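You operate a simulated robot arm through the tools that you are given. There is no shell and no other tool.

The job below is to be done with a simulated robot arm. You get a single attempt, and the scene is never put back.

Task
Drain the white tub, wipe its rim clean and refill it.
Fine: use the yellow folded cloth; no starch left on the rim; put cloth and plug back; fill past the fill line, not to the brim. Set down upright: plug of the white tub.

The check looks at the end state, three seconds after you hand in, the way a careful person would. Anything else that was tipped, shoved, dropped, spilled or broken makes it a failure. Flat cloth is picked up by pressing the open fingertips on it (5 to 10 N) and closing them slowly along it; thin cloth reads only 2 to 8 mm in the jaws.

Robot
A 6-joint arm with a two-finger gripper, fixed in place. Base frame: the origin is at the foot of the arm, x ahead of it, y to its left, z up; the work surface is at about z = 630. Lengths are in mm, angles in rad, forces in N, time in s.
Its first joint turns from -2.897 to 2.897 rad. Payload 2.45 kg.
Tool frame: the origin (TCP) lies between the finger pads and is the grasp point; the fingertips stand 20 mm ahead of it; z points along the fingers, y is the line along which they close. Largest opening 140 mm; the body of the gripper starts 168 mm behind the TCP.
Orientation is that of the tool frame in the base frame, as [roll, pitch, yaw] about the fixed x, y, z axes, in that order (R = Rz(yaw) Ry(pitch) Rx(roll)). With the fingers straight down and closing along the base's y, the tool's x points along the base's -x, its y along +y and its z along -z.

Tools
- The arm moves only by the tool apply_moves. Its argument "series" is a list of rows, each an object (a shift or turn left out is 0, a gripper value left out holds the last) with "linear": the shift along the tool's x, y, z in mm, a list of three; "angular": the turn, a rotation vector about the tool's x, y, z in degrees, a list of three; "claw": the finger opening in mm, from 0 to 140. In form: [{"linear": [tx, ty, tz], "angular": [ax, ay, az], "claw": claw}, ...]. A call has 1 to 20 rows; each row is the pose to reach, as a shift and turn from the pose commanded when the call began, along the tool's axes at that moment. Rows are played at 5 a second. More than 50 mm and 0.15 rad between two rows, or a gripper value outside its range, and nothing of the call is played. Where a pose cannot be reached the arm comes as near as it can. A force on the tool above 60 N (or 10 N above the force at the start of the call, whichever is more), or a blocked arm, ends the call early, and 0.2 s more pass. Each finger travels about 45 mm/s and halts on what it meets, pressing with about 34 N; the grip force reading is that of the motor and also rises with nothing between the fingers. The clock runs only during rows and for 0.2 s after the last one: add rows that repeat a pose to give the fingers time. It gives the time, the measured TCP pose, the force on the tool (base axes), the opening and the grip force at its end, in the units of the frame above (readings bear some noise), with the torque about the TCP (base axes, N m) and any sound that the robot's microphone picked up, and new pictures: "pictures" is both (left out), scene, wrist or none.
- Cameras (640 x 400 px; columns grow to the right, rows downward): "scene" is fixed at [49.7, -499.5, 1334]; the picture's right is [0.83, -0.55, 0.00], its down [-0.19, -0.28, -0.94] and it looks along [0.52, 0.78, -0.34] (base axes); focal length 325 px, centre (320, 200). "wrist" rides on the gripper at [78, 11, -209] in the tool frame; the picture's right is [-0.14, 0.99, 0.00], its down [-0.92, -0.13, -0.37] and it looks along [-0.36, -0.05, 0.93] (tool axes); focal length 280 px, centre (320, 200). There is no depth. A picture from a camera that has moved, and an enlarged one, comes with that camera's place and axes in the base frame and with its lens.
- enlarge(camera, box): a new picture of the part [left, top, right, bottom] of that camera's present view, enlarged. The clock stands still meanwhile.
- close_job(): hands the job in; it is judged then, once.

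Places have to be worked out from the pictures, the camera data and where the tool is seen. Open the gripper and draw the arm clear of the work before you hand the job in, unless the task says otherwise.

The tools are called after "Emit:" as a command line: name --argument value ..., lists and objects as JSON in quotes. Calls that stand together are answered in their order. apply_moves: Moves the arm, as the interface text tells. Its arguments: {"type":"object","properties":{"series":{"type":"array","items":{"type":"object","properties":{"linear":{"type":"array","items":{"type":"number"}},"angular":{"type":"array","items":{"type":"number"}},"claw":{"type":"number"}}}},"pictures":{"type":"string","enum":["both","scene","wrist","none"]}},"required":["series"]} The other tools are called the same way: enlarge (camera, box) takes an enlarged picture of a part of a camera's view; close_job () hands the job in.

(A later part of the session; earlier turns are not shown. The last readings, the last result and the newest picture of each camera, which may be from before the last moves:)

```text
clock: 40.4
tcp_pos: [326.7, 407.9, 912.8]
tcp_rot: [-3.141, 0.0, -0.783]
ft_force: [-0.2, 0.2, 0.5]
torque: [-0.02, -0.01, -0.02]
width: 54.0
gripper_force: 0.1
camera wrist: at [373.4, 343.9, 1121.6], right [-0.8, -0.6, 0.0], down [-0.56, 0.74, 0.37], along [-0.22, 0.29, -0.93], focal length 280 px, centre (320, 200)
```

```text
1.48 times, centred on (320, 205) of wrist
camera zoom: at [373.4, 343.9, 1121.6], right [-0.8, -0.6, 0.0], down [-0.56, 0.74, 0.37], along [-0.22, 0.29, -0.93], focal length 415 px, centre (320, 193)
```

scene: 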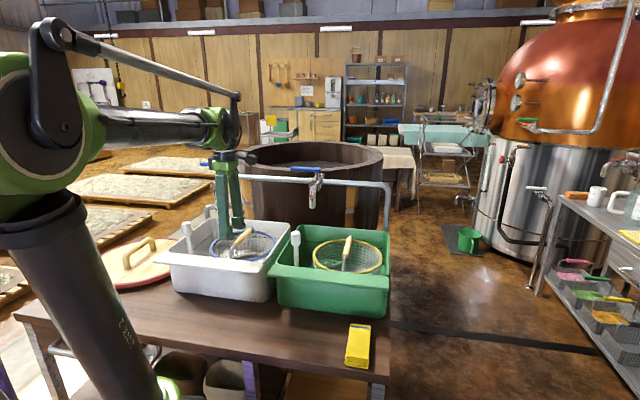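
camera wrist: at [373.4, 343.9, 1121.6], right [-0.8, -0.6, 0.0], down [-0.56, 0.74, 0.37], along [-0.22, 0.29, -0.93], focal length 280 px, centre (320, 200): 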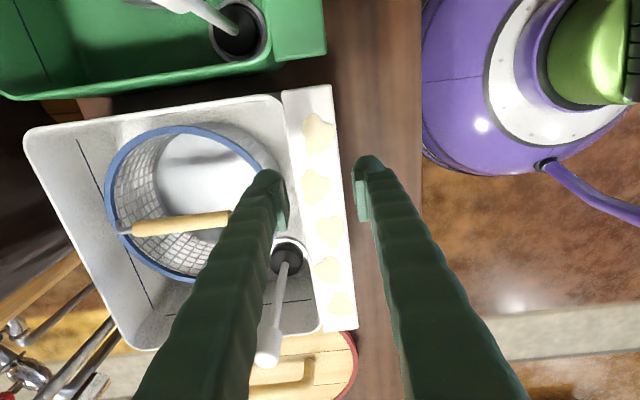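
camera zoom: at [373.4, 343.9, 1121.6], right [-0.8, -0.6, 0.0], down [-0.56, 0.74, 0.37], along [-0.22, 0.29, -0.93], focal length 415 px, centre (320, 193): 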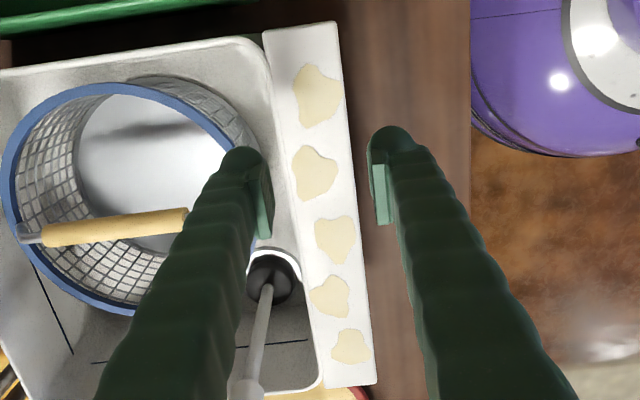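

The cloth moved by only about 2 mm, so I'll use the fingertip press-and-close method instead. I return above it keeping this yaw, so the fingers will close along its length.

Emit:
apply_moves --series '[{"linear": [40.6, 11.6, 0], "claw": 80}, {"linear": [81, 23, 0]}, {"linear": [122, 35, 0]}, {"linear": [162.5, 46.3, 0]}, {"linear": [203, 58, 0]}, {"linear": [244, 69.5, 0]}, {"linear": [284.4, 81, 0]}, {"linear": [325, 92.6, 0]}, {"linear": [365.7, 104.2, 0]}, {"linear": [406.3, 115.8, 0]}, {"linear": [406.3, 115.8, 45]}, {"linear": [406.3, 115.8, 90]}, {"linear": [406.3, 115.8, 135]}, {"linear": [406.3, 115.8, 180]}, {"linear": [406.3, 115.8, 200]}, {"linear": [406.3, 115.8, 200]}]'

Emit:
enlarge --camera "scene" --box '[300, 280, 420, 380]'

```text
clock: 43.8
tcp_pos: [535.0, 38.4, 712.5]
tcp_rot: [-3.141, -0.001, -0.784]
ft_force: [1.4, -0.1, -0.5]
torque: [-0.01, -0.02, -0.02]
width: 79.8
gripper_force: 0.2
camera wrist: at [581.4, -23.9, 921.3], right [-0.8, -0.6, 0.0], down [-0.56, 0.74, 0.37], along [-0.22, 0.29, -0.93], focal length 280 px, centre (320, 200)
```

scene: 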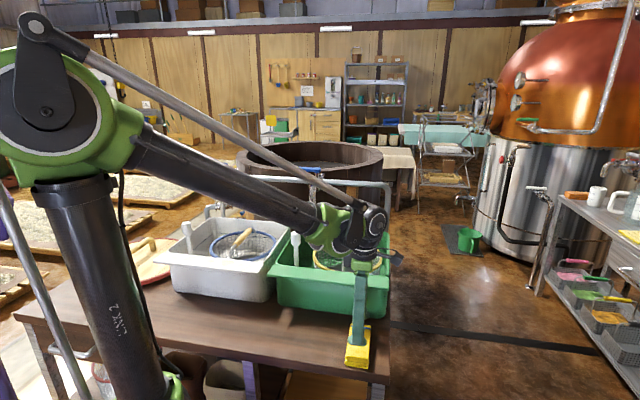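
wrist: 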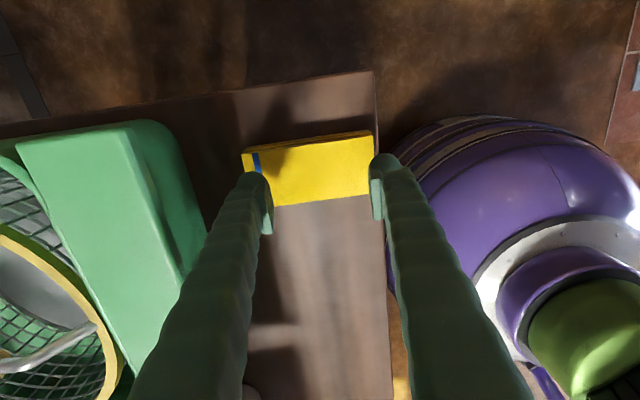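

```text
4.00 times, centred on (360, 330) of scene
camera zoom: at [49.7, -499.5, 1334.0], right [0.83, -0.55, 0.0], down [-0.19, -0.28, -0.94], along [0.52, 0.78, -0.34], focal length 1301 px, centre (160, -320)
```

zoom: 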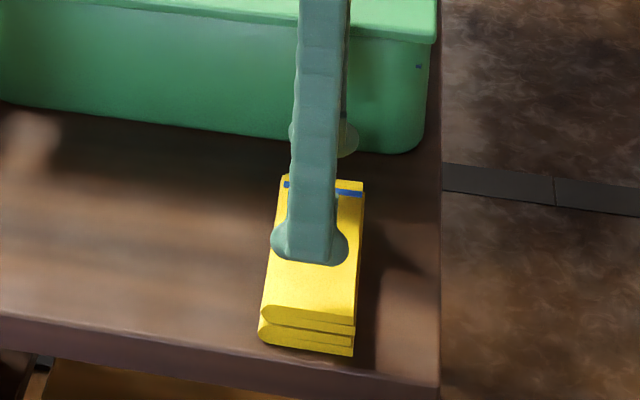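

The cloth centre is about 8 mm inward of the TCP along its length. I correct that and lower towards contact.

Emit:
apply_moves --series '[{"linear": [0, -7, 10], "claw": 70}, {"linear": [0, -7, 22]}, {"linear": [0, -7, 30]}, {"linear": [0, -7, 34]}, {"linear": [0, -7, 36]}, {"linear": [0, -7, 36]}]' --pictures "scene"

```text
clock: 45.2
tcp_pos: [538.6, 44.9, 675.5]
tcp_rot: [-3.14, 0.001, -0.786]
ft_force: [0.7, -0.6, 0.1]
torque: [0.01, -0.03, 0.0]
width: 70.0
gripper_force: 0.1
```

scene: 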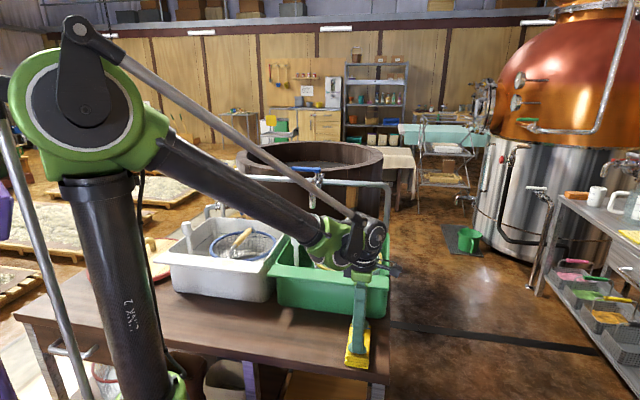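

Emit:
enlarge --camera "scene" --box '[320, 300, 400, 375]'

Emit:
enlarge --camera "wrist" --box '[220, 110, 420, 240]'

```text
5.33 times, centred on (360, 338) of scene
camera zoom: at [49.7, -499.5, 1334.0], right [0.83, -0.55, 0.0], down [-0.19, -0.28, -0.94], along [0.52, 0.78, -0.34], focal length 1735 px, centre (107, -533)
```

zoom: 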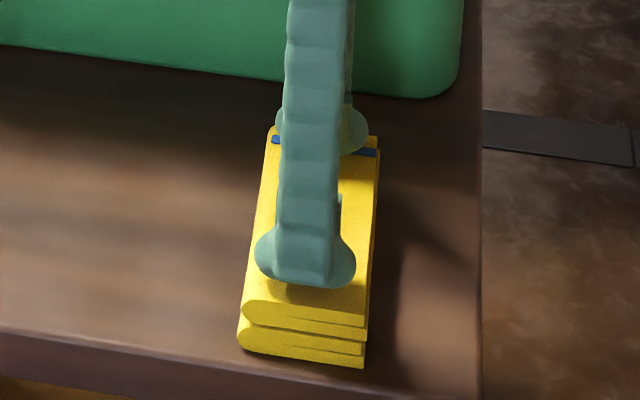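

```text
3.08 times, centred on (320, 175) of wrist
camera zoom: at [586.7, -18.4, 885.2], right [-0.8, -0.6, 0.0], down [-0.56, 0.74, 0.37], along [-0.22, 0.29, -0.93], focal length 863 px, centre (320, 277)
```

zoom: 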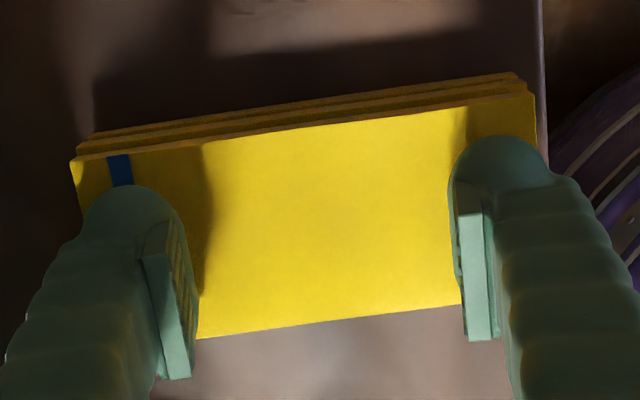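

Emit:
apply_moves --series '[{"linear": [0, 0, 1]}, {"linear": [0, 0, 2]}, {"linear": [0, 0, 3]}, {"linear": [0, 0, 3]}]' --pictures "none"

```text
clock: 46.2
tcp_pos: [538.1, 44.3, 673.6]
tcp_rot: [-3.141, 0.0, -0.784]
ft_force: [-0.2, -0.1, -0.5]
torque: [0.0, 0.01, -0.03]
width: 70.0
gripper_force: 0.0
```

No contact yet, so I continue lowering in small steps.

Emit:
apply_moves --series '[{"linear": [0, 0, 1]}, {"linear": [0, 0, 2]}, {"linear": [0, 0, 3]}, {"linear": [0, 0, 3]}]' --pictures "none"

```text
clock: 47.2
tcp_pos: [540.2, 44.4, 671.8]
tcp_rot: [-3.139, 0.001, -0.787]
ft_force: [-2.2, -1.5, 41.2]
torque: [-0.25, 0.29, -0.06]
width: 70.2
gripper_force: 0.2
```

Contact, but 41 N is too much. I back off to get 5 to 10 N.

Emit:
apply_moves --series '[{"linear": [0, 0, -1.5]}, {"linear": [0, 0, -2.2]}, {"linear": [0, 0, -2.2]}]' --pictures "none"

```text
clock: 48.0
tcp_pos: [540.2, 45.7, 673.2]
tcp_rot: [3.141, 0.001, -0.787]
ft_force: [-0.8, -0.4, 1.0]
torque: [-0.02, 0.02, -0.03]
width: 70.2
gripper_force: 0.4
```

Emit:
apply_moves --series '[{"linear": [0, 0, 0.3]}, {"linear": [0, 0, 0.5]}, {"linear": [0, 0, 0.5]}]' --pictures "none"

```text
clock: 48.8
tcp_pos: [540.4, 45.6, 671.7]
tcp_rot: [-3.141, -0.001, -0.785]
ft_force: [-3.9, -1.3, 9.8]
torque: [-0.09, 0.11, -0.01]
width: 70.3
gripper_force: 0.1
```

The press reads 9.8 N. Now I close slowly along the cloth.

Emit:
apply_moves --series '[{"claw": 68}, {"claw": 66}, {"claw": 64}, {"claw": 62}, {"claw": 60}, {"claw": 58}, {"claw": 56}, {"claw": 54}, {"claw": 52}, {"claw": 50}, {"claw": 48}, {"claw": 46}, {"claw": 44}, {"claw": 42}, {"claw": 40}]' --pictures "none"

Emit:
enlarge --camera "wrist" --box '[220, 110, 420, 240]'

```text
clock: 51.8
tcp_pos: [539.9, 45.0, 673.5]
tcp_rot: [3.141, 0.001, -0.784]
ft_force: [-3.9, -3.5, 42.7]
torque: [-0.2, 0.17, -0.01]
width: 13.4
gripper_force: 16.1
stopped in row 14: the force on the tool passed its limit at 63 N (the readings are from after the stop); the commanded pose is now the measured one
```

```text
3.08 times, centred on (320, 175) of wrist
camera zoom: at [586.5, -18.4, 882.8], right [-0.8, -0.6, 0.0], down [-0.56, 0.74, 0.37], along [-0.22, 0.29, -0.93], focal length 863 px, centre (320, 277)
```

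zoom: 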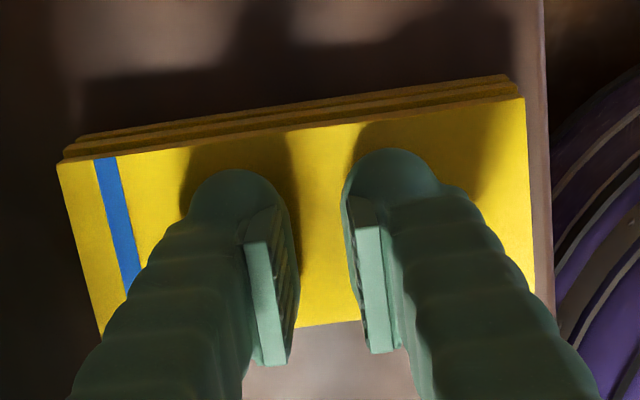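

The fingers have closed to 13 mm, but the press force rose to 63 N and stopped the call. I ease the height to relieve the force and read again.

Emit:
apply_moves --series '[{"linear": [0, 0, -0.5]}, {"linear": [0, 0, -0.5]}]' --pictures "none"

Emit:
enlarge --camera "wrist" --box '[220, 110, 420, 240]'

Emit:
enlarge --camera "scene" --box '[320, 300, 400, 375]'

```text
clock: 52.4
tcp_pos: [539.6, 44.6, 674.5]
tcp_rot: [-3.139, 0.0, -0.784]
ft_force: [6.8, 5.1, 30.0]
torque: [-0.14, 0.05, 0.02]
width: 27.9
gripper_force: 0.0
```

```text
3.08 times, centred on (320, 175) of wrist
camera zoom: at [586.8, -17.7, 882.6], right [-0.8, -0.6, 0.0], down [-0.56, 0.74, 0.37], along [-0.22, 0.29, -0.93], focal length 863 px, centre (320, 277)
```

zoom: 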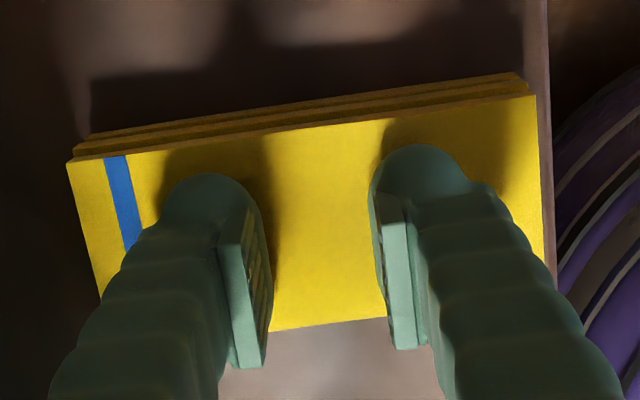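

```text
5.33 times, centred on (360, 338) of scene
camera zoom: at [49.7, -499.5, 1334.0], right [0.83, -0.55, 0.0], down [-0.19, -0.28, -0.94], along [0.52, 0.78, -0.34], focal length 1735 px, centre (107, -533)
```

zoom: 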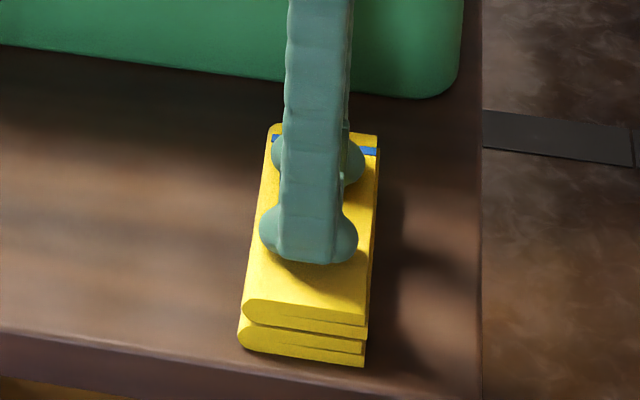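

Emit:
apply_moves --series '[{"linear": [0, 0, -1], "claw": 42}, {"linear": [0, 0, -1]}, {"linear": [0, 0, -1]}, {"linear": [0, 0, -1]}]' --pictures "none"

```text
clock: 53.4
tcp_pos: [539.4, 45.8, 674.6]
tcp_rot: [-3.141, 0.0, -0.784]
ft_force: [0.5, 1.2, 6.0]
torque: [-0.04, 0.03, -0.02]
width: 39.1
gripper_force: 0.0
```

Now 6 N at 39 mm. I close further in smaller steps, checking the force as I go.

Emit:
apply_moves --series '[{"claw": 40}, {"claw": 39}, {"claw": 38}, {"claw": 37}, {"claw": 36}, {"claw": 35}, {"claw": 34}, {"claw": 33}, {"claw": 32}]' --pictures "none"

```text
clock: 55.4
tcp_pos: [539.5, 45.9, 674.6]
tcp_rot: [-3.141, -0.001, -0.785]
ft_force: [0.2, 0.0, 0.7]
torque: [-0.01, -0.01, -0.01]
width: 31.7
gripper_force: 0.0
```

Emit:
apply_moves --series '[{"linear": [0, 0, 0.5]}, {"linear": [0, 0, 0.5]}]' --pictures "none"

```text
clock: 56.0
tcp_pos: [540.1, 45.3, 673.4]
tcp_rot: [-3.141, -0.001, -0.784]
ft_force: [4.7, 1.4, 6.9]
torque: [0.0, -0.08, -0.01]
width: 31.6
gripper_force: 0.1
```

Emit:
apply_moves --series '[{"claw": 31}, {"claw": 30}, {"claw": 29}, {"claw": 28}, {"claw": 27}, {"claw": 26}, {"claw": 25}, {"claw": 24}]' --pictures "none"

Emit:
enlarge --camera "wrist" --box '[220, 110, 420, 240]'

```text
clock: 57.8
tcp_pos: [538.6, 46.3, 673.4]
tcp_rot: [-3.141, 0.001, -0.786]
ft_force: [-3.2, -2.4, 7.6]
torque: [-0.08, 0.1, 0.02]
width: 24.6
gripper_force: 0.6
```

```text
3.08 times, centred on (320, 175) of wrist
camera zoom: at [586.2, -18.3, 882.8], right [-0.8, -0.6, 0.0], down [-0.56, 0.74, 0.37], along [-0.22, 0.29, -0.93], focal length 863 px, centre (320, 277)
```

zoom: 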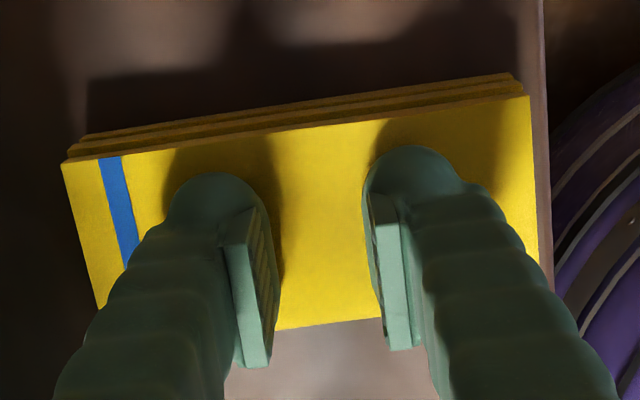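

The force is steady at 7.6 N with width 24.6, so I continue closing.

Emit:
apply_moves --series '[{"claw": 23}, {"claw": 22}, {"claw": 21}, {"claw": 20}, {"claw": 19}, {"claw": 18}, {"claw": 17}, {"claw": 16}]' --pictures "none"

Emit:
apply_moves --series '[{"claw": 15}, {"claw": 14}, {"claw": 13}, {"claw": 12}, {"claw": 11}, {"claw": 10}, {"claw": 9}, {"claw": 8}]' --pictures "none"

Emit:
enlarge --camera "wrist" --box '[220, 110, 420, 240]'

```text
clock: 59.6
tcp_pos: [539.7, 45.8, 673.5]
tcp_rot: [3.141, 0.0, -0.784]
ft_force: [-1.8, -1.3, 7.9]
torque: [-0.06, 0.08, -0.02]
width: 15.9
gripper_force: 0.1
```

```text
clock: 61.4
tcp_pos: [539.3, 45.3, 673.9]
tcp_rot: [-3.141, 0.0, -0.785]
ft_force: [-1.4, -1.3, 4.6]
torque: [-0.03, 0.01, 0.0]
width: 8.7
gripper_force: 0.4
```

```text
3.08 times, centred on (320, 175) of wrist
camera zoom: at [586.5, -18.2, 882.7], right [-0.8, -0.6, 0.0], down [-0.56, 0.74, 0.37], along [-0.22, 0.29, -0.93], focal length 863 px, centre (320, 277)
```

zoom: 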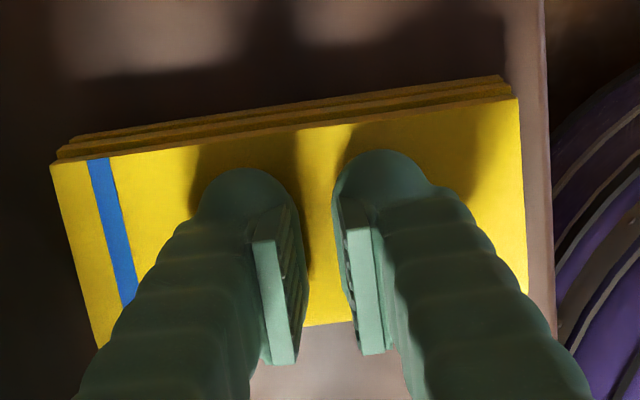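

Emit:
apply_moves --series '[{"linear": [0, 0, 0.3], "claw": 8}, {"linear": [0, 0, 0.3], "claw": 7}, {"linear": [0, 0, 0.3], "claw": 6}, {"linear": [0, 0, 0.3], "claw": 5}, {"linear": [0, 0, 0.3], "claw": 4}, {"linear": [0, 0, 0.3], "claw": 3}, {"linear": [0, 0, 0.3], "claw": 2}, {"linear": [0, 0, 0.3], "claw": 1}, {"linear": [0, 0, 0.3], "claw": 0}, {"linear": [0, 0, 0.3], "claw": 0}]' --pictures "none"

Emit:
enlarge --camera "wrist" --box '[220, 110, 420, 240]'

Emit:
enlarge --camera "scene" --box '[320, 300, 400, 375]'

```text
clock: 63.6
tcp_pos: [540.5, 46.2, 674.1]
tcp_rot: [-3.142, 0.002, -0.785]
ft_force: [-0.1, 0.2, -0.1]
torque: [-0.02, -0.02, 0.01]
width: 0.0
gripper_force: 29.2
```

```text
3.08 times, centred on (320, 175) of wrist
camera zoom: at [587.1, -18.0, 882.6], right [-0.8, -0.6, 0.0], down [-0.56, 0.74, 0.37], along [-0.22, 0.29, -0.93], focal length 863 px, centre (320, 277)
```

zoom: 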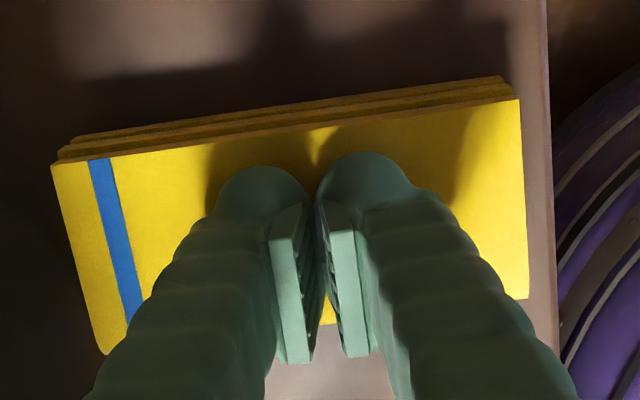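

```text
5.33 times, centred on (360, 338) of scene
camera zoom: at [49.7, -499.5, 1334.0], right [0.83, -0.55, 0.0], down [-0.19, -0.28, -0.94], along [0.52, 0.78, -0.34], focal length 1735 px, centre (107, -533)
```

zoom: 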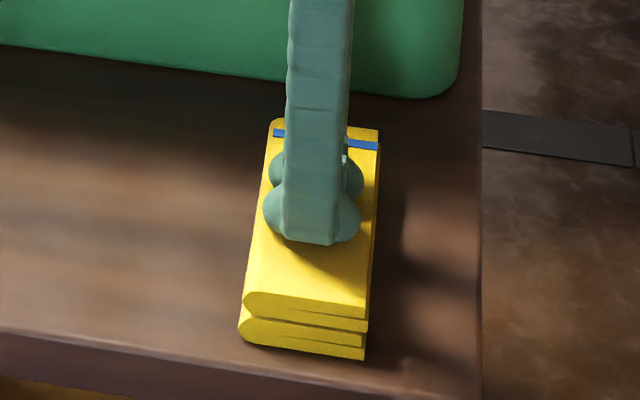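

The fingers closed to 0 mm without taking the cloth, so it is a firm folded pad. The first side grip slipped because the pads only overlapped its top few millimetres. I rise, turn back and will side-grip it lower down.

Emit:
apply_moves --series '[{"linear": [0, 0, -20]}, {"linear": [0, 0, -55], "claw": 40}, {"linear": [0, 0, -95], "claw": 80}, {"linear": [0, 0, -95], "angular": [0, 0, 8], "claw": 100}, {"linear": [0, 0, -95], "angular": [0, 0, 16]}, {"linear": [0, 0, -95], "angular": [0, 0, 24]}, {"linear": [0, 0, -95], "angular": [0, 0, 32]}, {"linear": [0, 0, -95], "angular": [0, 0, 40]}, {"linear": [0, 0, -95], "angular": [0, 0, 48]}, {"linear": [0, 0, -95], "angular": [0, 0, 56]}, {"linear": [0, 0, -95], "angular": [0, 0, 64]}, {"linear": [0, 0, -95], "angular": [0, 0, 72]}, {"linear": [0, 0, -95], "angular": [0, 0, 80]}, {"linear": [0, 0, -95], "angular": [0, 0, 87]}, {"linear": [0, 0, -95], "angular": [0, 0, 90]}, {"linear": [0, 0, -95], "angular": [0, 0, 90]}]'

Emit:
enlarge --camera "wrist" --box '[220, 90, 420, 240]'

Emit:
enlarge --camera "scene" --box '[300, 280, 420, 380]'

```text
clock: 67.0
tcp_pos: [541.3, 45.6, 768.9]
tcp_rot: [-3.141, -0.001, -2.357]
ft_force: [0.2, 0.4, -0.2]
torque: [0.0, 0.02, 0.04]
width: 100.3
gripper_force: 0.1
camera wrist: at [476.3, -2.9, 977.3], right [-0.6, 0.8, 0.0], down [0.74, 0.56, 0.37], along [0.29, 0.22, -0.93], focal length 280 px, centre (320, 200)
```

scene: 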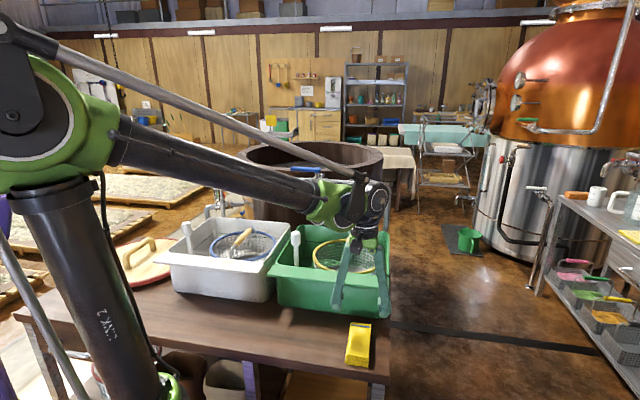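
wrist: 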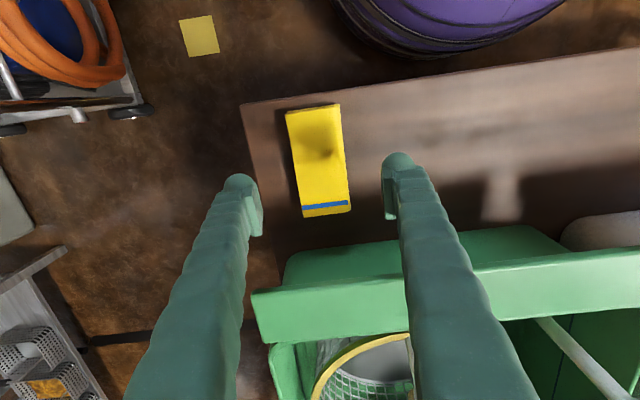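

```text
2.67 times, centred on (320, 165) of wrist
camera zoom: at [476.3, -2.9, 977.3], right [-0.6, 0.8, 0.0], down [0.74, 0.56, 0.37], along [0.29, 0.22, -0.93], focal length 748 px, centre (320, 293)
```

zoom: 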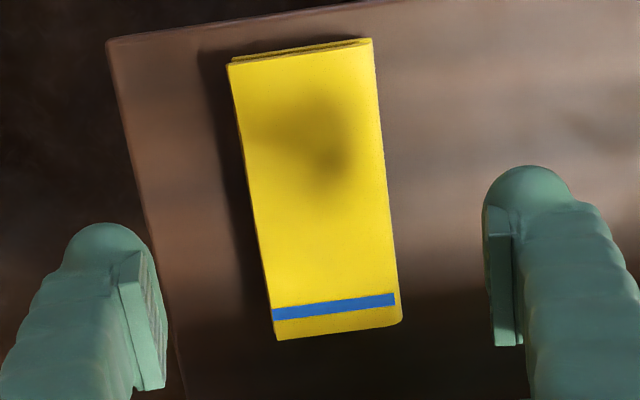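

```text
4.00 times, centred on (360, 330) of scene
camera zoom: at [49.7, -499.5, 1334.0], right [0.83, -0.55, 0.0], down [-0.19, -0.28, -0.94], along [0.52, 0.78, -0.34], focal length 1301 px, centre (160, -320)
```

zoom: 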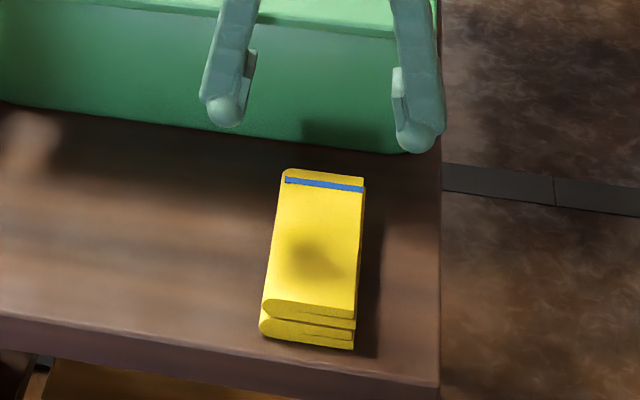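

The cloth is centred under the TCP again. I descend with the fingertips nearly at the table and grip its sides lower.

Emit:
apply_moves --series '[{"linear": [0, 0, 40]}, {"linear": [0, 0, 80], "claw": 90}, {"linear": [0, 0, 100], "claw": 86}, {"linear": [0, 0, 110]}, {"linear": [0, 0, 114]}, {"linear": [0, 0, 116]}, {"linear": [0, 0, 117]}, {"linear": [0, 0, 117]}]' --pictures "scene"

Emit:
enlarge --camera "scene" --box '[320, 300, 400, 375]'

```text
clock: 68.8
tcp_pos: [539.5, 46.8, 652.0]
tcp_rot: [3.141, 0.001, -2.358]
ft_force: [0.3, 0.0, -0.1]
torque: [-0.01, -0.01, 0.02]
width: 86.2
gripper_force: 0.1
```

scene: 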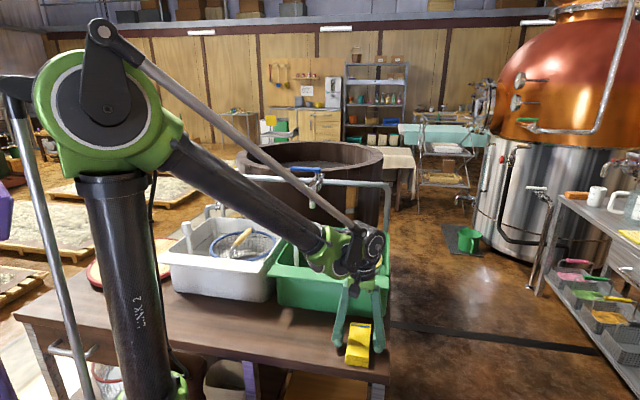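

```text
5.33 times, centred on (360, 338) of scene
camera zoom: at [49.7, -499.5, 1334.0], right [0.83, -0.55, 0.0], down [-0.19, -0.28, -0.94], along [0.52, 0.78, -0.34], focal length 1735 px, centre (107, -533)
```

zoom: 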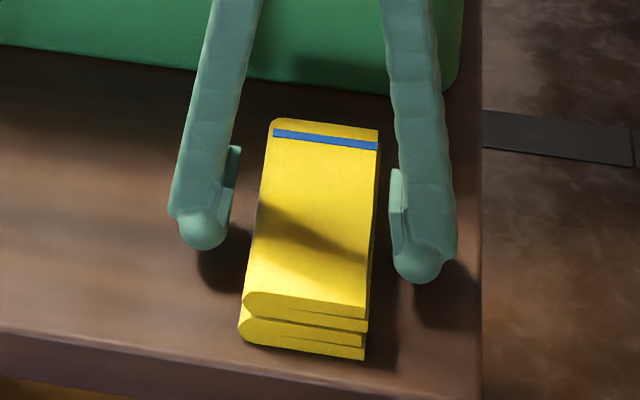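

Emit:
apply_moves --series '[{"linear": [0, 0, 1], "claw": 80}, {"linear": [0, 0, 1], "claw": 74}, {"linear": [0, 0, 1], "claw": 68}, {"linear": [0, 0, 1], "claw": 62}, {"linear": [0, 0, 1], "claw": 54}, {"linear": [0, 0, 1], "claw": 45}, {"linear": [0, 0, 1], "claw": 40}, {"linear": [0, 0, 1], "claw": 40}]' --pictures "none"

Emit:
apply_moves --series '[{"linear": [0, 0, -1]}, {"linear": [0, 0, -2]}, {"linear": [0, 0, -3]}, {"linear": [0, 0, -4]}, {"linear": [0, 0, -4]}]' --pictures "scene"

Emit:
enlarge --camera "scene" --box '[320, 300, 400, 375]'

```text
clock: 70.6
tcp_pos: [540.0, 46.4, 651.0]
tcp_rot: [3.141, -0.001, -2.358]
ft_force: [1.1, 0.5, 2.8]
torque: [-0.03, 0.0, -0.1]
width: 63.5
gripper_force: 33.3
```

```text
clock: 71.8
tcp_pos: [539.7, 45.3, 655.1]
tcp_rot: [3.14, 0.0, -2.355]
ft_force: [0.3, 0.5, -0.5]
torque: [0.0, 0.02, -0.03]
width: 63.7
gripper_force: 33.7
```

scene: 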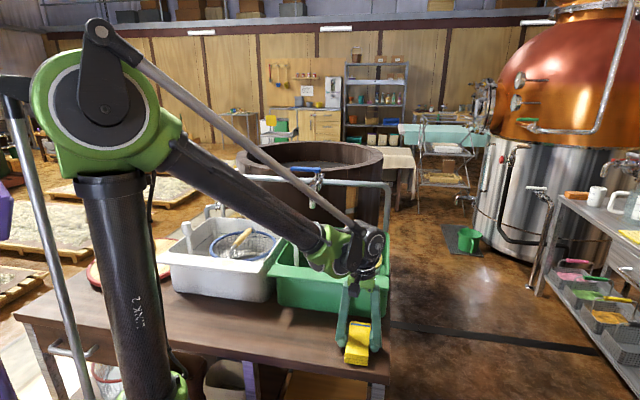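

```text
5.33 times, centred on (360, 338) of scene
camera zoom: at [49.7, -499.5, 1334.0], right [0.83, -0.55, 0.0], down [-0.19, -0.28, -0.94], along [0.52, 0.78, -0.34], focal length 1735 px, centre (107, -533)
```

zoom: 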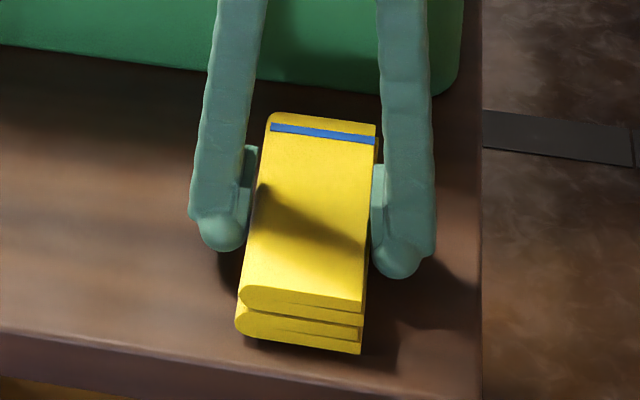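

The cloth is coming up with the fingers, and the gap and shadow show beneath it. I continue lifting gently.

Emit:
apply_moves --series '[{"linear": [0, 0, -5]}, {"linear": [0, 0, -12]}, {"linear": [0, 0, -20]}, {"linear": [0, 0, -28]}, {"linear": [0, 0, -36]}, {"linear": [0, 0, -44]}, {"linear": [0, 0, -44]}]' --pictures "scene"

Emit:
enlarge --camera "scene" --box '[320, 280, 400, 375]'

Emit:
enlarge --camera "wrist" --box '[220, 90, 420, 240]'

```text
clock: 73.4
tcp_pos: [538.5, 46.3, 697.1]
tcp_rot: [3.139, 0.0, -2.357]
ft_force: [0.2, 0.6, -1.1]
torque: [0.02, 0.0, 0.04]
width: 63.8
gripper_force: 34.0
```

scene: 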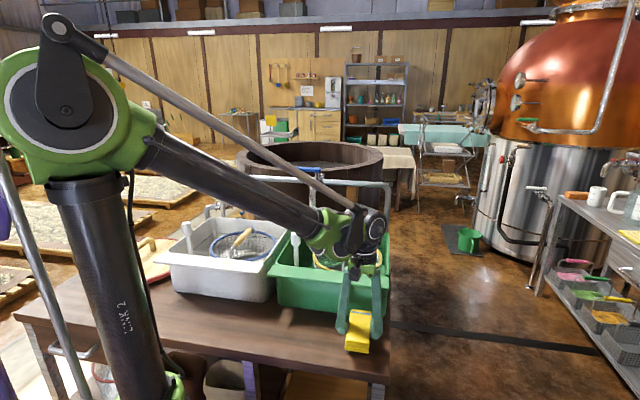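

```text
4.21 times, centred on (360, 328) of scene
camera zoom: at [49.7, -499.5, 1334.0], right [0.83, -0.55, 0.0], down [-0.19, -0.28, -0.94], along [0.52, 0.78, -0.34], focal length 1369 px, centre (152, -337)
```

zoom: 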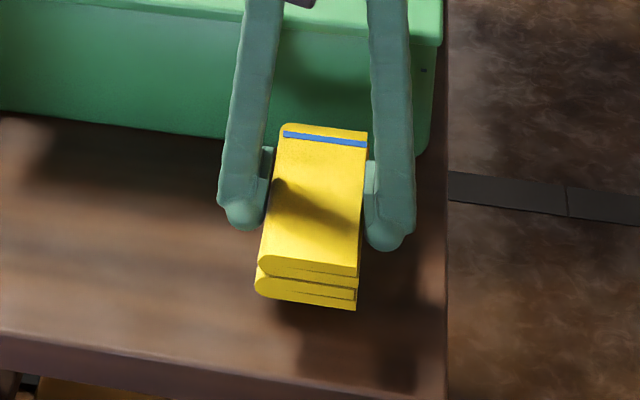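

```text
2.67 times, centred on (320, 165) of wrist
camera zoom: at [475.9, -2.7, 906.8], right [-0.6, 0.8, 0.0], down [0.74, 0.56, 0.37], along [0.29, 0.22, -0.93], focal length 748 px, centre (320, 293)
```

zoom: 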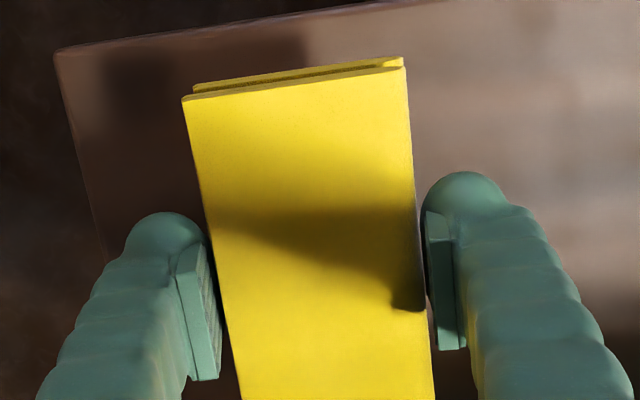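

The cloth is securely held (63.8 mm, about 1 N of weight). I carry it to the white flange with the 90° turn.

Emit:
apply_moves --series '[{"linear": [0, 0, -30]}, {"linear": [0, 0, -70]}, {"linear": [0, 0, -110]}, {"linear": [0, 0, -150]}, {"linear": [0, 0, -190]}, {"linear": [0, 0, -215]}, {"linear": [-9, 34, -215], "angular": [0, 0, -7.5]}, {"linear": [-18, 68, -215], "angular": [0, 0, -15]}, {"linear": [-27, 102, -215], "angular": [0, 0, -22.5]}, {"linear": [-36, 136, -215], "angular": [0, 0, -30]}, {"linear": [-45, 170, -215], "angular": [0, 0, -37.5]}, {"linear": [-54, 204, -215], "angular": [0, 0, -45]}, {"linear": [-63, 238, -215], "angular": [0, 0, -52.5]}, {"linear": [-72, 272, -215], "angular": [0, 0, -60]}, {"linear": [-81, 306, -215], "angular": [0, 0, -67.5]}, {"linear": [-90, 340, -215], "angular": [0, 0, -75]}, {"linear": [-99, 374, -215], "angular": [0, 0, -82.5]}, {"linear": [-108.9, 405.8, -215], "angular": [0, 0, -90]}, {"linear": [-108.9, 405.8, -215], "angular": [0, 0, -90]}]'

Emit:
enlarge --camera "wrist" --box '[220, 60, 440, 340]'

Emit:
enlarge --camera "scene" --box '[150, 170, 300, 300]'

```text
clock: 77.4
tcp_pos: [331.2, 410.6, 913.3]
tcp_rot: [-3.141, 0.0, -0.783]
ft_force: [-0.2, 1.0, -0.7]
torque: [0.03, 0.02, 0.01]
width: 64.1
gripper_force: 33.9
camera wrist: at [376.5, 346.7, 1121.7], right [-0.8, -0.6, 0.0], down [-0.56, 0.74, 0.37], along [-0.22, 0.29, -0.93], focal length 280 px, centre (320, 200)
```

scene: 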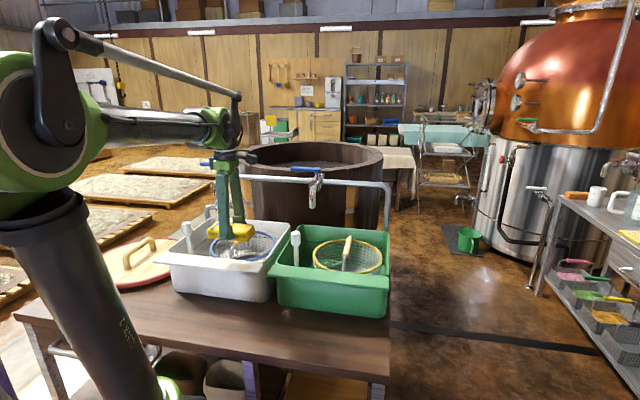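
wrist: 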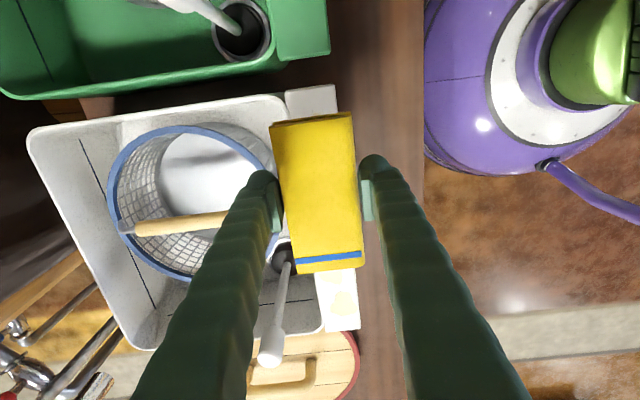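

```text
1.43 times, centred on (330, 200) of wrist
camera zoom: at [376.5, 346.7, 1121.7], right [-0.8, -0.6, 0.0], down [-0.56, 0.74, 0.37], along [-0.22, 0.29, -0.93], focal length 401 px, centre (306, 200)
```

zoom: 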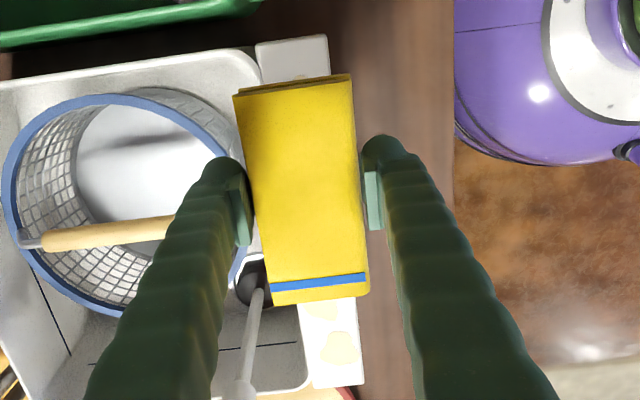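

```text
3.08 times, centred on (225, 235) of scene
camera zoom: at [49.7, -499.5, 1334.0], right [0.83, -0.55, 0.0], down [-0.19, -0.28, -0.94], along [0.52, 0.78, -0.34], focal length 1001 px, centre (612, 92)
```

zoom: 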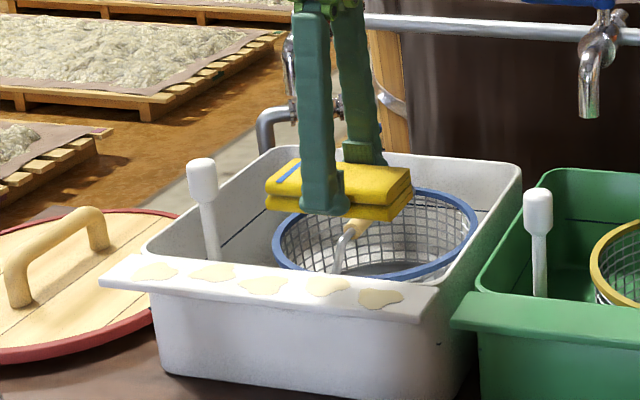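

The cloth is centred over the flange. I descend to just above it, then creep down to light contact.

Emit:
apply_moves --series '[{"linear": [3, 0, 40]}, {"linear": [7, 0, 75]}, {"linear": [7, 0, 95]}, {"linear": [7, 0, 105]}, {"linear": [7, 0, 110]}, {"linear": [7, 0, 110]}]'

Emit:
enlarge --camera "scene" --box '[150, 200, 300, 300]'

```text
clock: 78.8
tcp_pos: [335.8, 404.5, 804.3]
tcp_rot: [-3.139, 0.003, -0.787]
ft_force: [2.4, 4.7, 55.8]
torque: [-0.28, -0.4, 0.29]
width: 64.5
gripper_force: 34.7
camera wrist: at [382.5, 341.0, 1013.0], right [-0.8, -0.6, 0.0], down [-0.56, 0.74, 0.37], along [-0.22, 0.3, -0.93], focal length 280 px, centre (320, 200)
```

scene: 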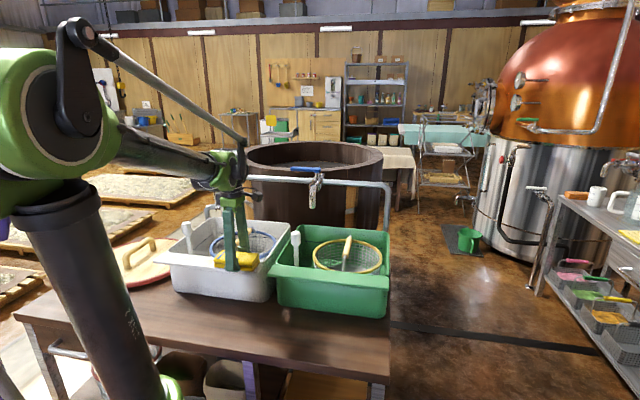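
wrist: 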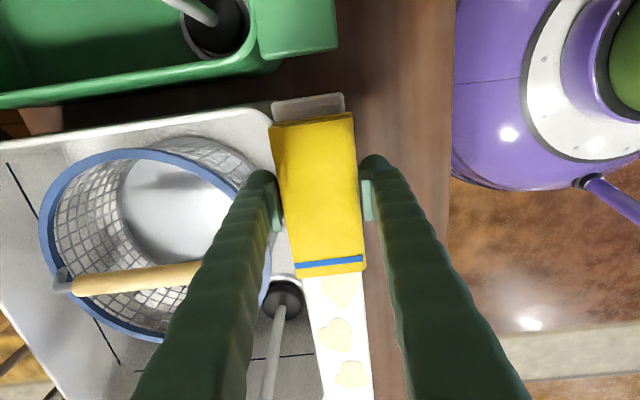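

```text
4.00 times, centred on (225, 250) of scene
camera zoom: at [49.7, -499.5, 1334.0], right [0.83, -0.55, 0.0], down [-0.19, -0.28, -0.94], along [0.52, 0.78, -0.34], focal length 1301 px, centre (700, 0)
```

zoom: 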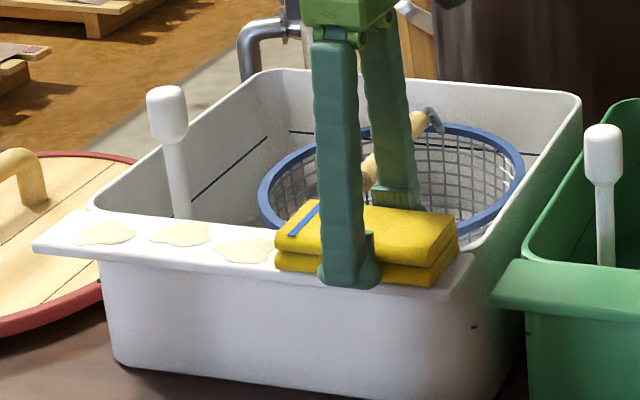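

The flange is higher than judged: contact already reads 56 N. I back off right away.

Emit:
apply_moves --series '[{"linear": [0, 0, -2]}, {"linear": [0, 0, -2.5]}]' --pictures "none"

```text
clock: 79.4
tcp_pos: [334.4, 403.5, 806.0]
tcp_rot: [3.141, 0.001, -0.786]
ft_force: [0.2, 0.2, -1.3]
torque: [0.0, 0.01, 0.0]
width: 64.2
gripper_force: 34.3
```

Emit:
apply_moves --series '[{"linear": [0, 0, 0.5]}, {"linear": [0, 0, 0.7]}, {"linear": [0, 0, 0.7]}]' --pictures "none"

```text
clock: 80.2
tcp_pos: [335.1, 404.9, 805.8]
tcp_rot: [-3.141, 0.001, -0.787]
ft_force: [0.1, 0.0, -2.0]
torque: [0.0, 0.01, -0.02]
width: 64.2
gripper_force: 34.0
```

Emit:
apply_moves --series '[{"linear": [0, 0, 0.5]}, {"linear": [0, 0, 0.8]}, {"linear": [0, 0, 0.8]}]' --pictures "none"

```text
clock: 81.0
tcp_pos: [336.2, 404.5, 805.9]
tcp_rot: [-3.141, 0.001, -0.786]
ft_force: [-0.4, -0.1, -1.4]
torque: [0.01, 0.0, 0.03]
width: 64.5
gripper_force: 33.8
```

Emit:
apply_moves --series '[{"linear": [0, 0, 0.4]}, {"linear": [0, 0, 0.4]}]' --pictures "none"

```text
clock: 81.6
tcp_pos: [334.9, 404.7, 803.0]
tcp_rot: [-3.14, 0.0, -0.786]
ft_force: [1.3, 1.9, 7.2]
torque: [-0.17, -0.07, 0.01]
width: 64.3
gripper_force: 33.7
```

Contact is about 7 N. I start wiping slowly to the left along the flange and check the force.

Emit:
apply_moves --series '[{"linear": [-8, 0, 0]}, {"linear": [-16, 0, 0]}, {"linear": [-24, 0, 0]}, {"linear": [-32, 0, 0]}, {"linear": [-40, 0, 0]}]' --pictures "both"

Emit:
enlarge --camera "wrist" --box '[220, 60, 420, 400]'

```text
clock: 82.8
tcp_pos: [307.7, 431.6, 804.7]
tcp_rot: [-3.14, 0.001, -0.786]
ft_force: [3.5, -3.5, 9.4]
torque: [-0.06, -0.07, 0.05]
width: 64.3
gripper_force: 33.6
camera wrist: at [354.1, 369.1, 1013.1], right [-0.8, -0.6, 0.0], down [-0.56, 0.74, 0.37], along [-0.22, 0.3, -0.93], focal length 280 px, centre (320, 200)
```

scene: 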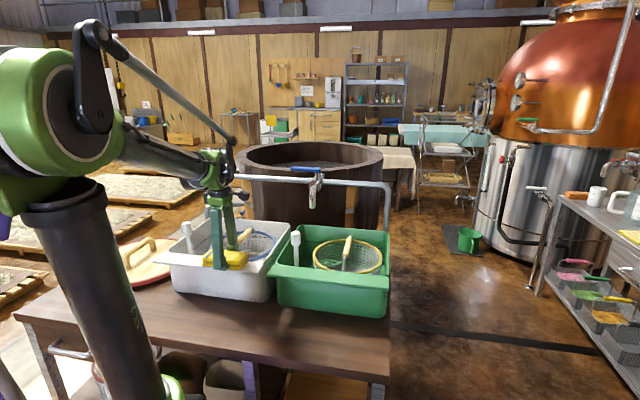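
wrist: 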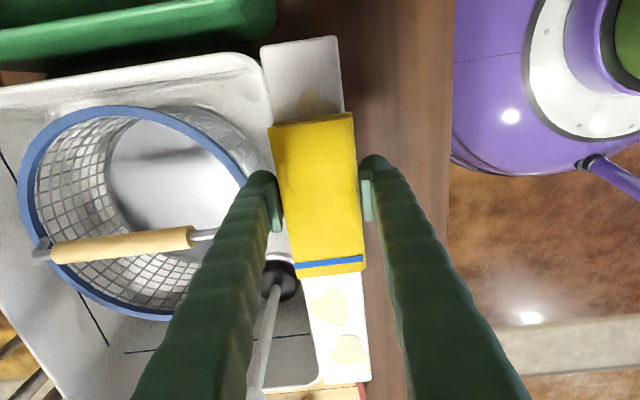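

```text
1.18 times, centred on (320, 230) of wrist
camera zoom: at [354.1, 369.1, 1013.1], right [-0.8, -0.6, 0.0], down [-0.56, 0.74, 0.37], along [-0.22, 0.3, -0.93], focal length 330 px, centre (320, 165)
```

zoom: 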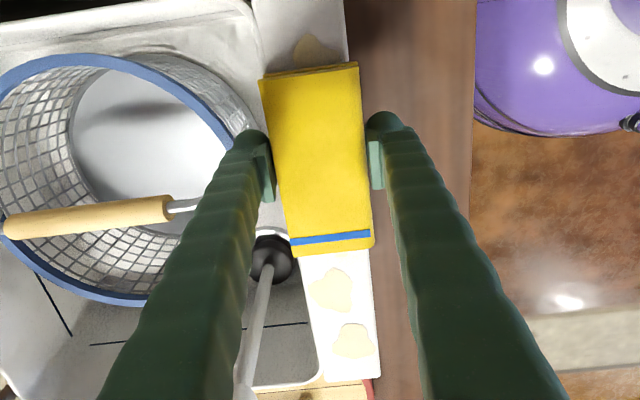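

The friction is steady (about 9 N down, 5 N sideways). The rightmost patch is only partly passed, so I continue the stroke to the left end.

Emit:
apply_moves --series '[{"linear": [-10, 0, 0]}, {"linear": [-20, 0, 0]}, {"linear": [-30, 0, 0]}, {"linear": [-40, 0, 0]}, {"linear": [-50, 0, 0]}, {"linear": [-60, 0, 0]}, {"linear": [-70, 0, 0]}, {"linear": [-80, 0, 0]}, {"linear": [-90, 0, 0]}]' --pictures "both"

Emit:
enlarge --camera "scene" --box '[150, 200, 300, 300]'

```text
clock: 84.8
tcp_pos: [241.8, 496.8, 804.3]
tcp_rot: [-3.141, -0.001, -0.785]
ft_force: [0.5, -1.0, -1.5]
torque: [0.01, 0.03, 0.0]
width: 64.3
gripper_force: 34.3
camera wrist: at [289.5, 433.1, 1013.6], right [-0.8, -0.6, 0.0], down [-0.56, 0.74, 0.37], along [-0.22, 0.29, -0.93], focal length 280 px, centre (320, 200)
```

scene: 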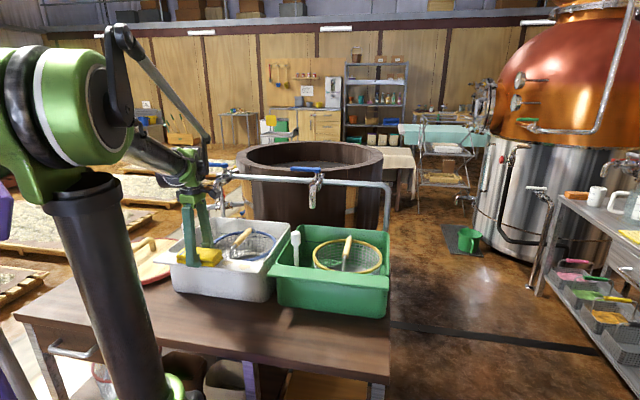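
wrist: 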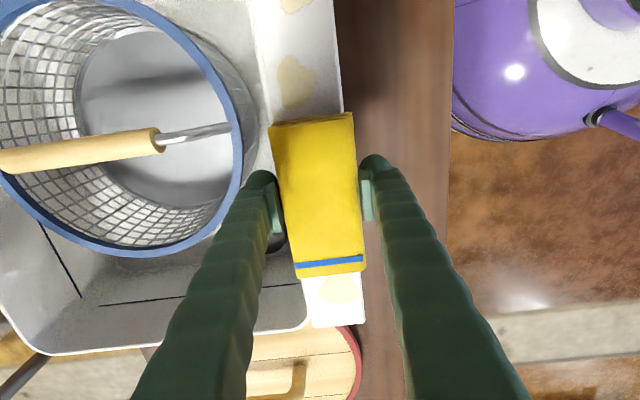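

```text
4.00 times, centred on (225, 250) of scene
camera zoom: at [49.7, -499.5, 1334.0], right [0.83, -0.55, 0.0], down [-0.19, -0.28, -0.94], along [0.52, 0.78, -0.34], focal length 1301 px, centre (700, 0)
```

zoom: 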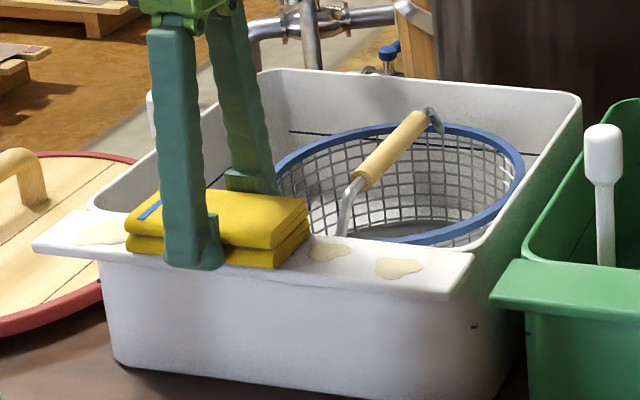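

Contact was lost along the stroke (force back to the -1.5 N weight reading), and the patches remain. I press a bit more and scrub while monitoring the force.

Emit:
apply_moves --series '[{"linear": [0, 0, 0.5]}, {"linear": [0, 0, 0.9]}, {"linear": [0, 0, 0.9]}]' --pictures "none"

```text
clock: 85.6
tcp_pos: [241.1, 495.4, 804.1]
tcp_rot: [-3.138, 0.002, -0.786]
ft_force: [0.4, 4.0, 20.8]
torque: [-0.14, -0.17, 0.05]
width: 64.1
gripper_force: 33.6
```

Emit:
apply_moves --series '[{"linear": [-8, 0, -0.3]}, {"linear": [-16, 0, -0.3]}, {"linear": [-24, 0, -0.3]}, {"linear": [-32, 0, -0.3]}, {"linear": [-40, 0, -0.3]}, {"linear": [-32, 0, -0.3]}, {"linear": [-24, 0, -0.3]}, {"linear": [-16, 0, -0.3]}, {"linear": [-8, 0, -0.3]}, {"linear": [0, 0, -0.3]}, {"linear": [-8, 0, -0.3]}, {"linear": [-16, 0, -0.3]}, {"linear": [-24, 0, -0.3]}, {"linear": [-32, 0, -0.3]}, {"linear": [-40, 0, -0.3]}, {"linear": [-48, 0, -0.3]}, {"linear": [-56, 0, -0.3]}, {"linear": [-64, 0, -0.3]}, {"linear": [-72, 0, -0.3]}, {"linear": [-80, 0, -0.3]}]'

Emit:
enlarge --camera "scene" --box '[150, 200, 300, 300]'

Emit:
enlarge --camera "wrist" --box '[220, 0, 400, 130]'

```text
clock: 89.8
tcp_pos: [186.0, 551.4, 804.2]
tcp_rot: [-3.14, 0.0, -0.786]
ft_force: [1.7, -1.7, 5.7]
torque: [-0.18, -0.08, 0.04]
width: 64.3
gripper_force: 34.2
camera wrist: at [232.7, 488.4, 1013.2], right [-0.8, -0.6, 0.0], down [-0.56, 0.74, 0.37], along [-0.22, 0.29, -0.93], focal length 280 px, centre (320, 200)
```

scene: 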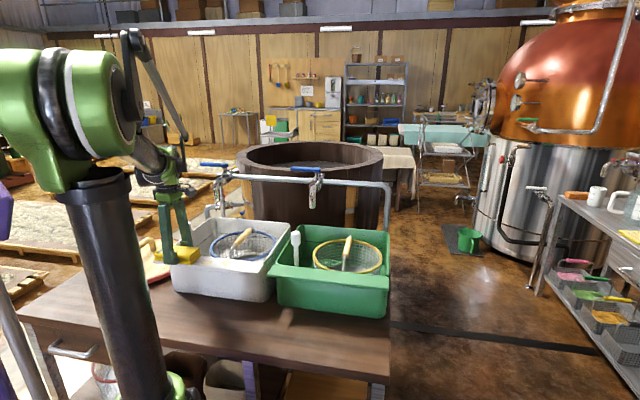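
wrist: 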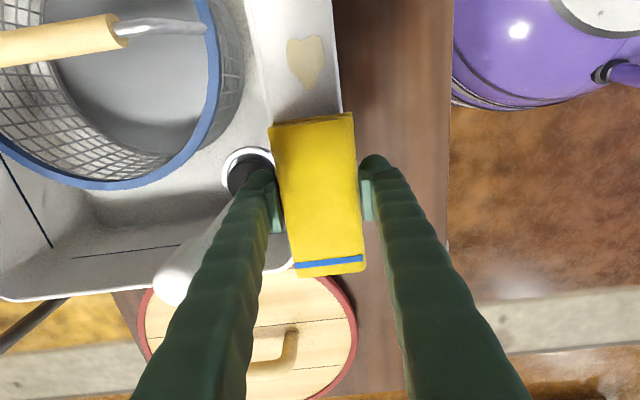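

```text
4.00 times, centred on (225, 250) of scene
camera zoom: at [49.7, -499.5, 1334.0], right [0.83, -0.55, 0.0], down [-0.19, -0.28, -0.94], along [0.52, 0.78, -0.34], focal length 1301 px, centre (700, 0)
```

zoom: 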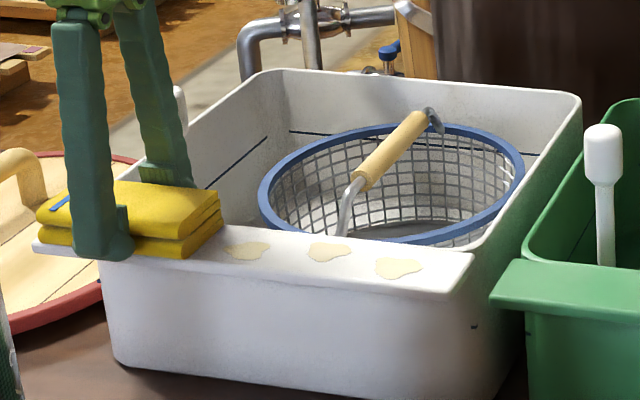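

```text
3.08 times, centred on (310, 65) of wrist
camera zoom: at [232.7, 488.4, 1013.2], right [-0.8, -0.6, 0.0], down [-0.56, 0.74, 0.37], along [-0.22, 0.29, -0.93], focal length 863 px, centre (351, 615)
```

zoom: 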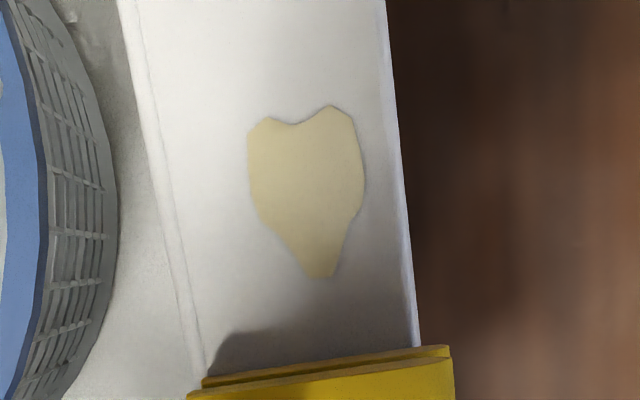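

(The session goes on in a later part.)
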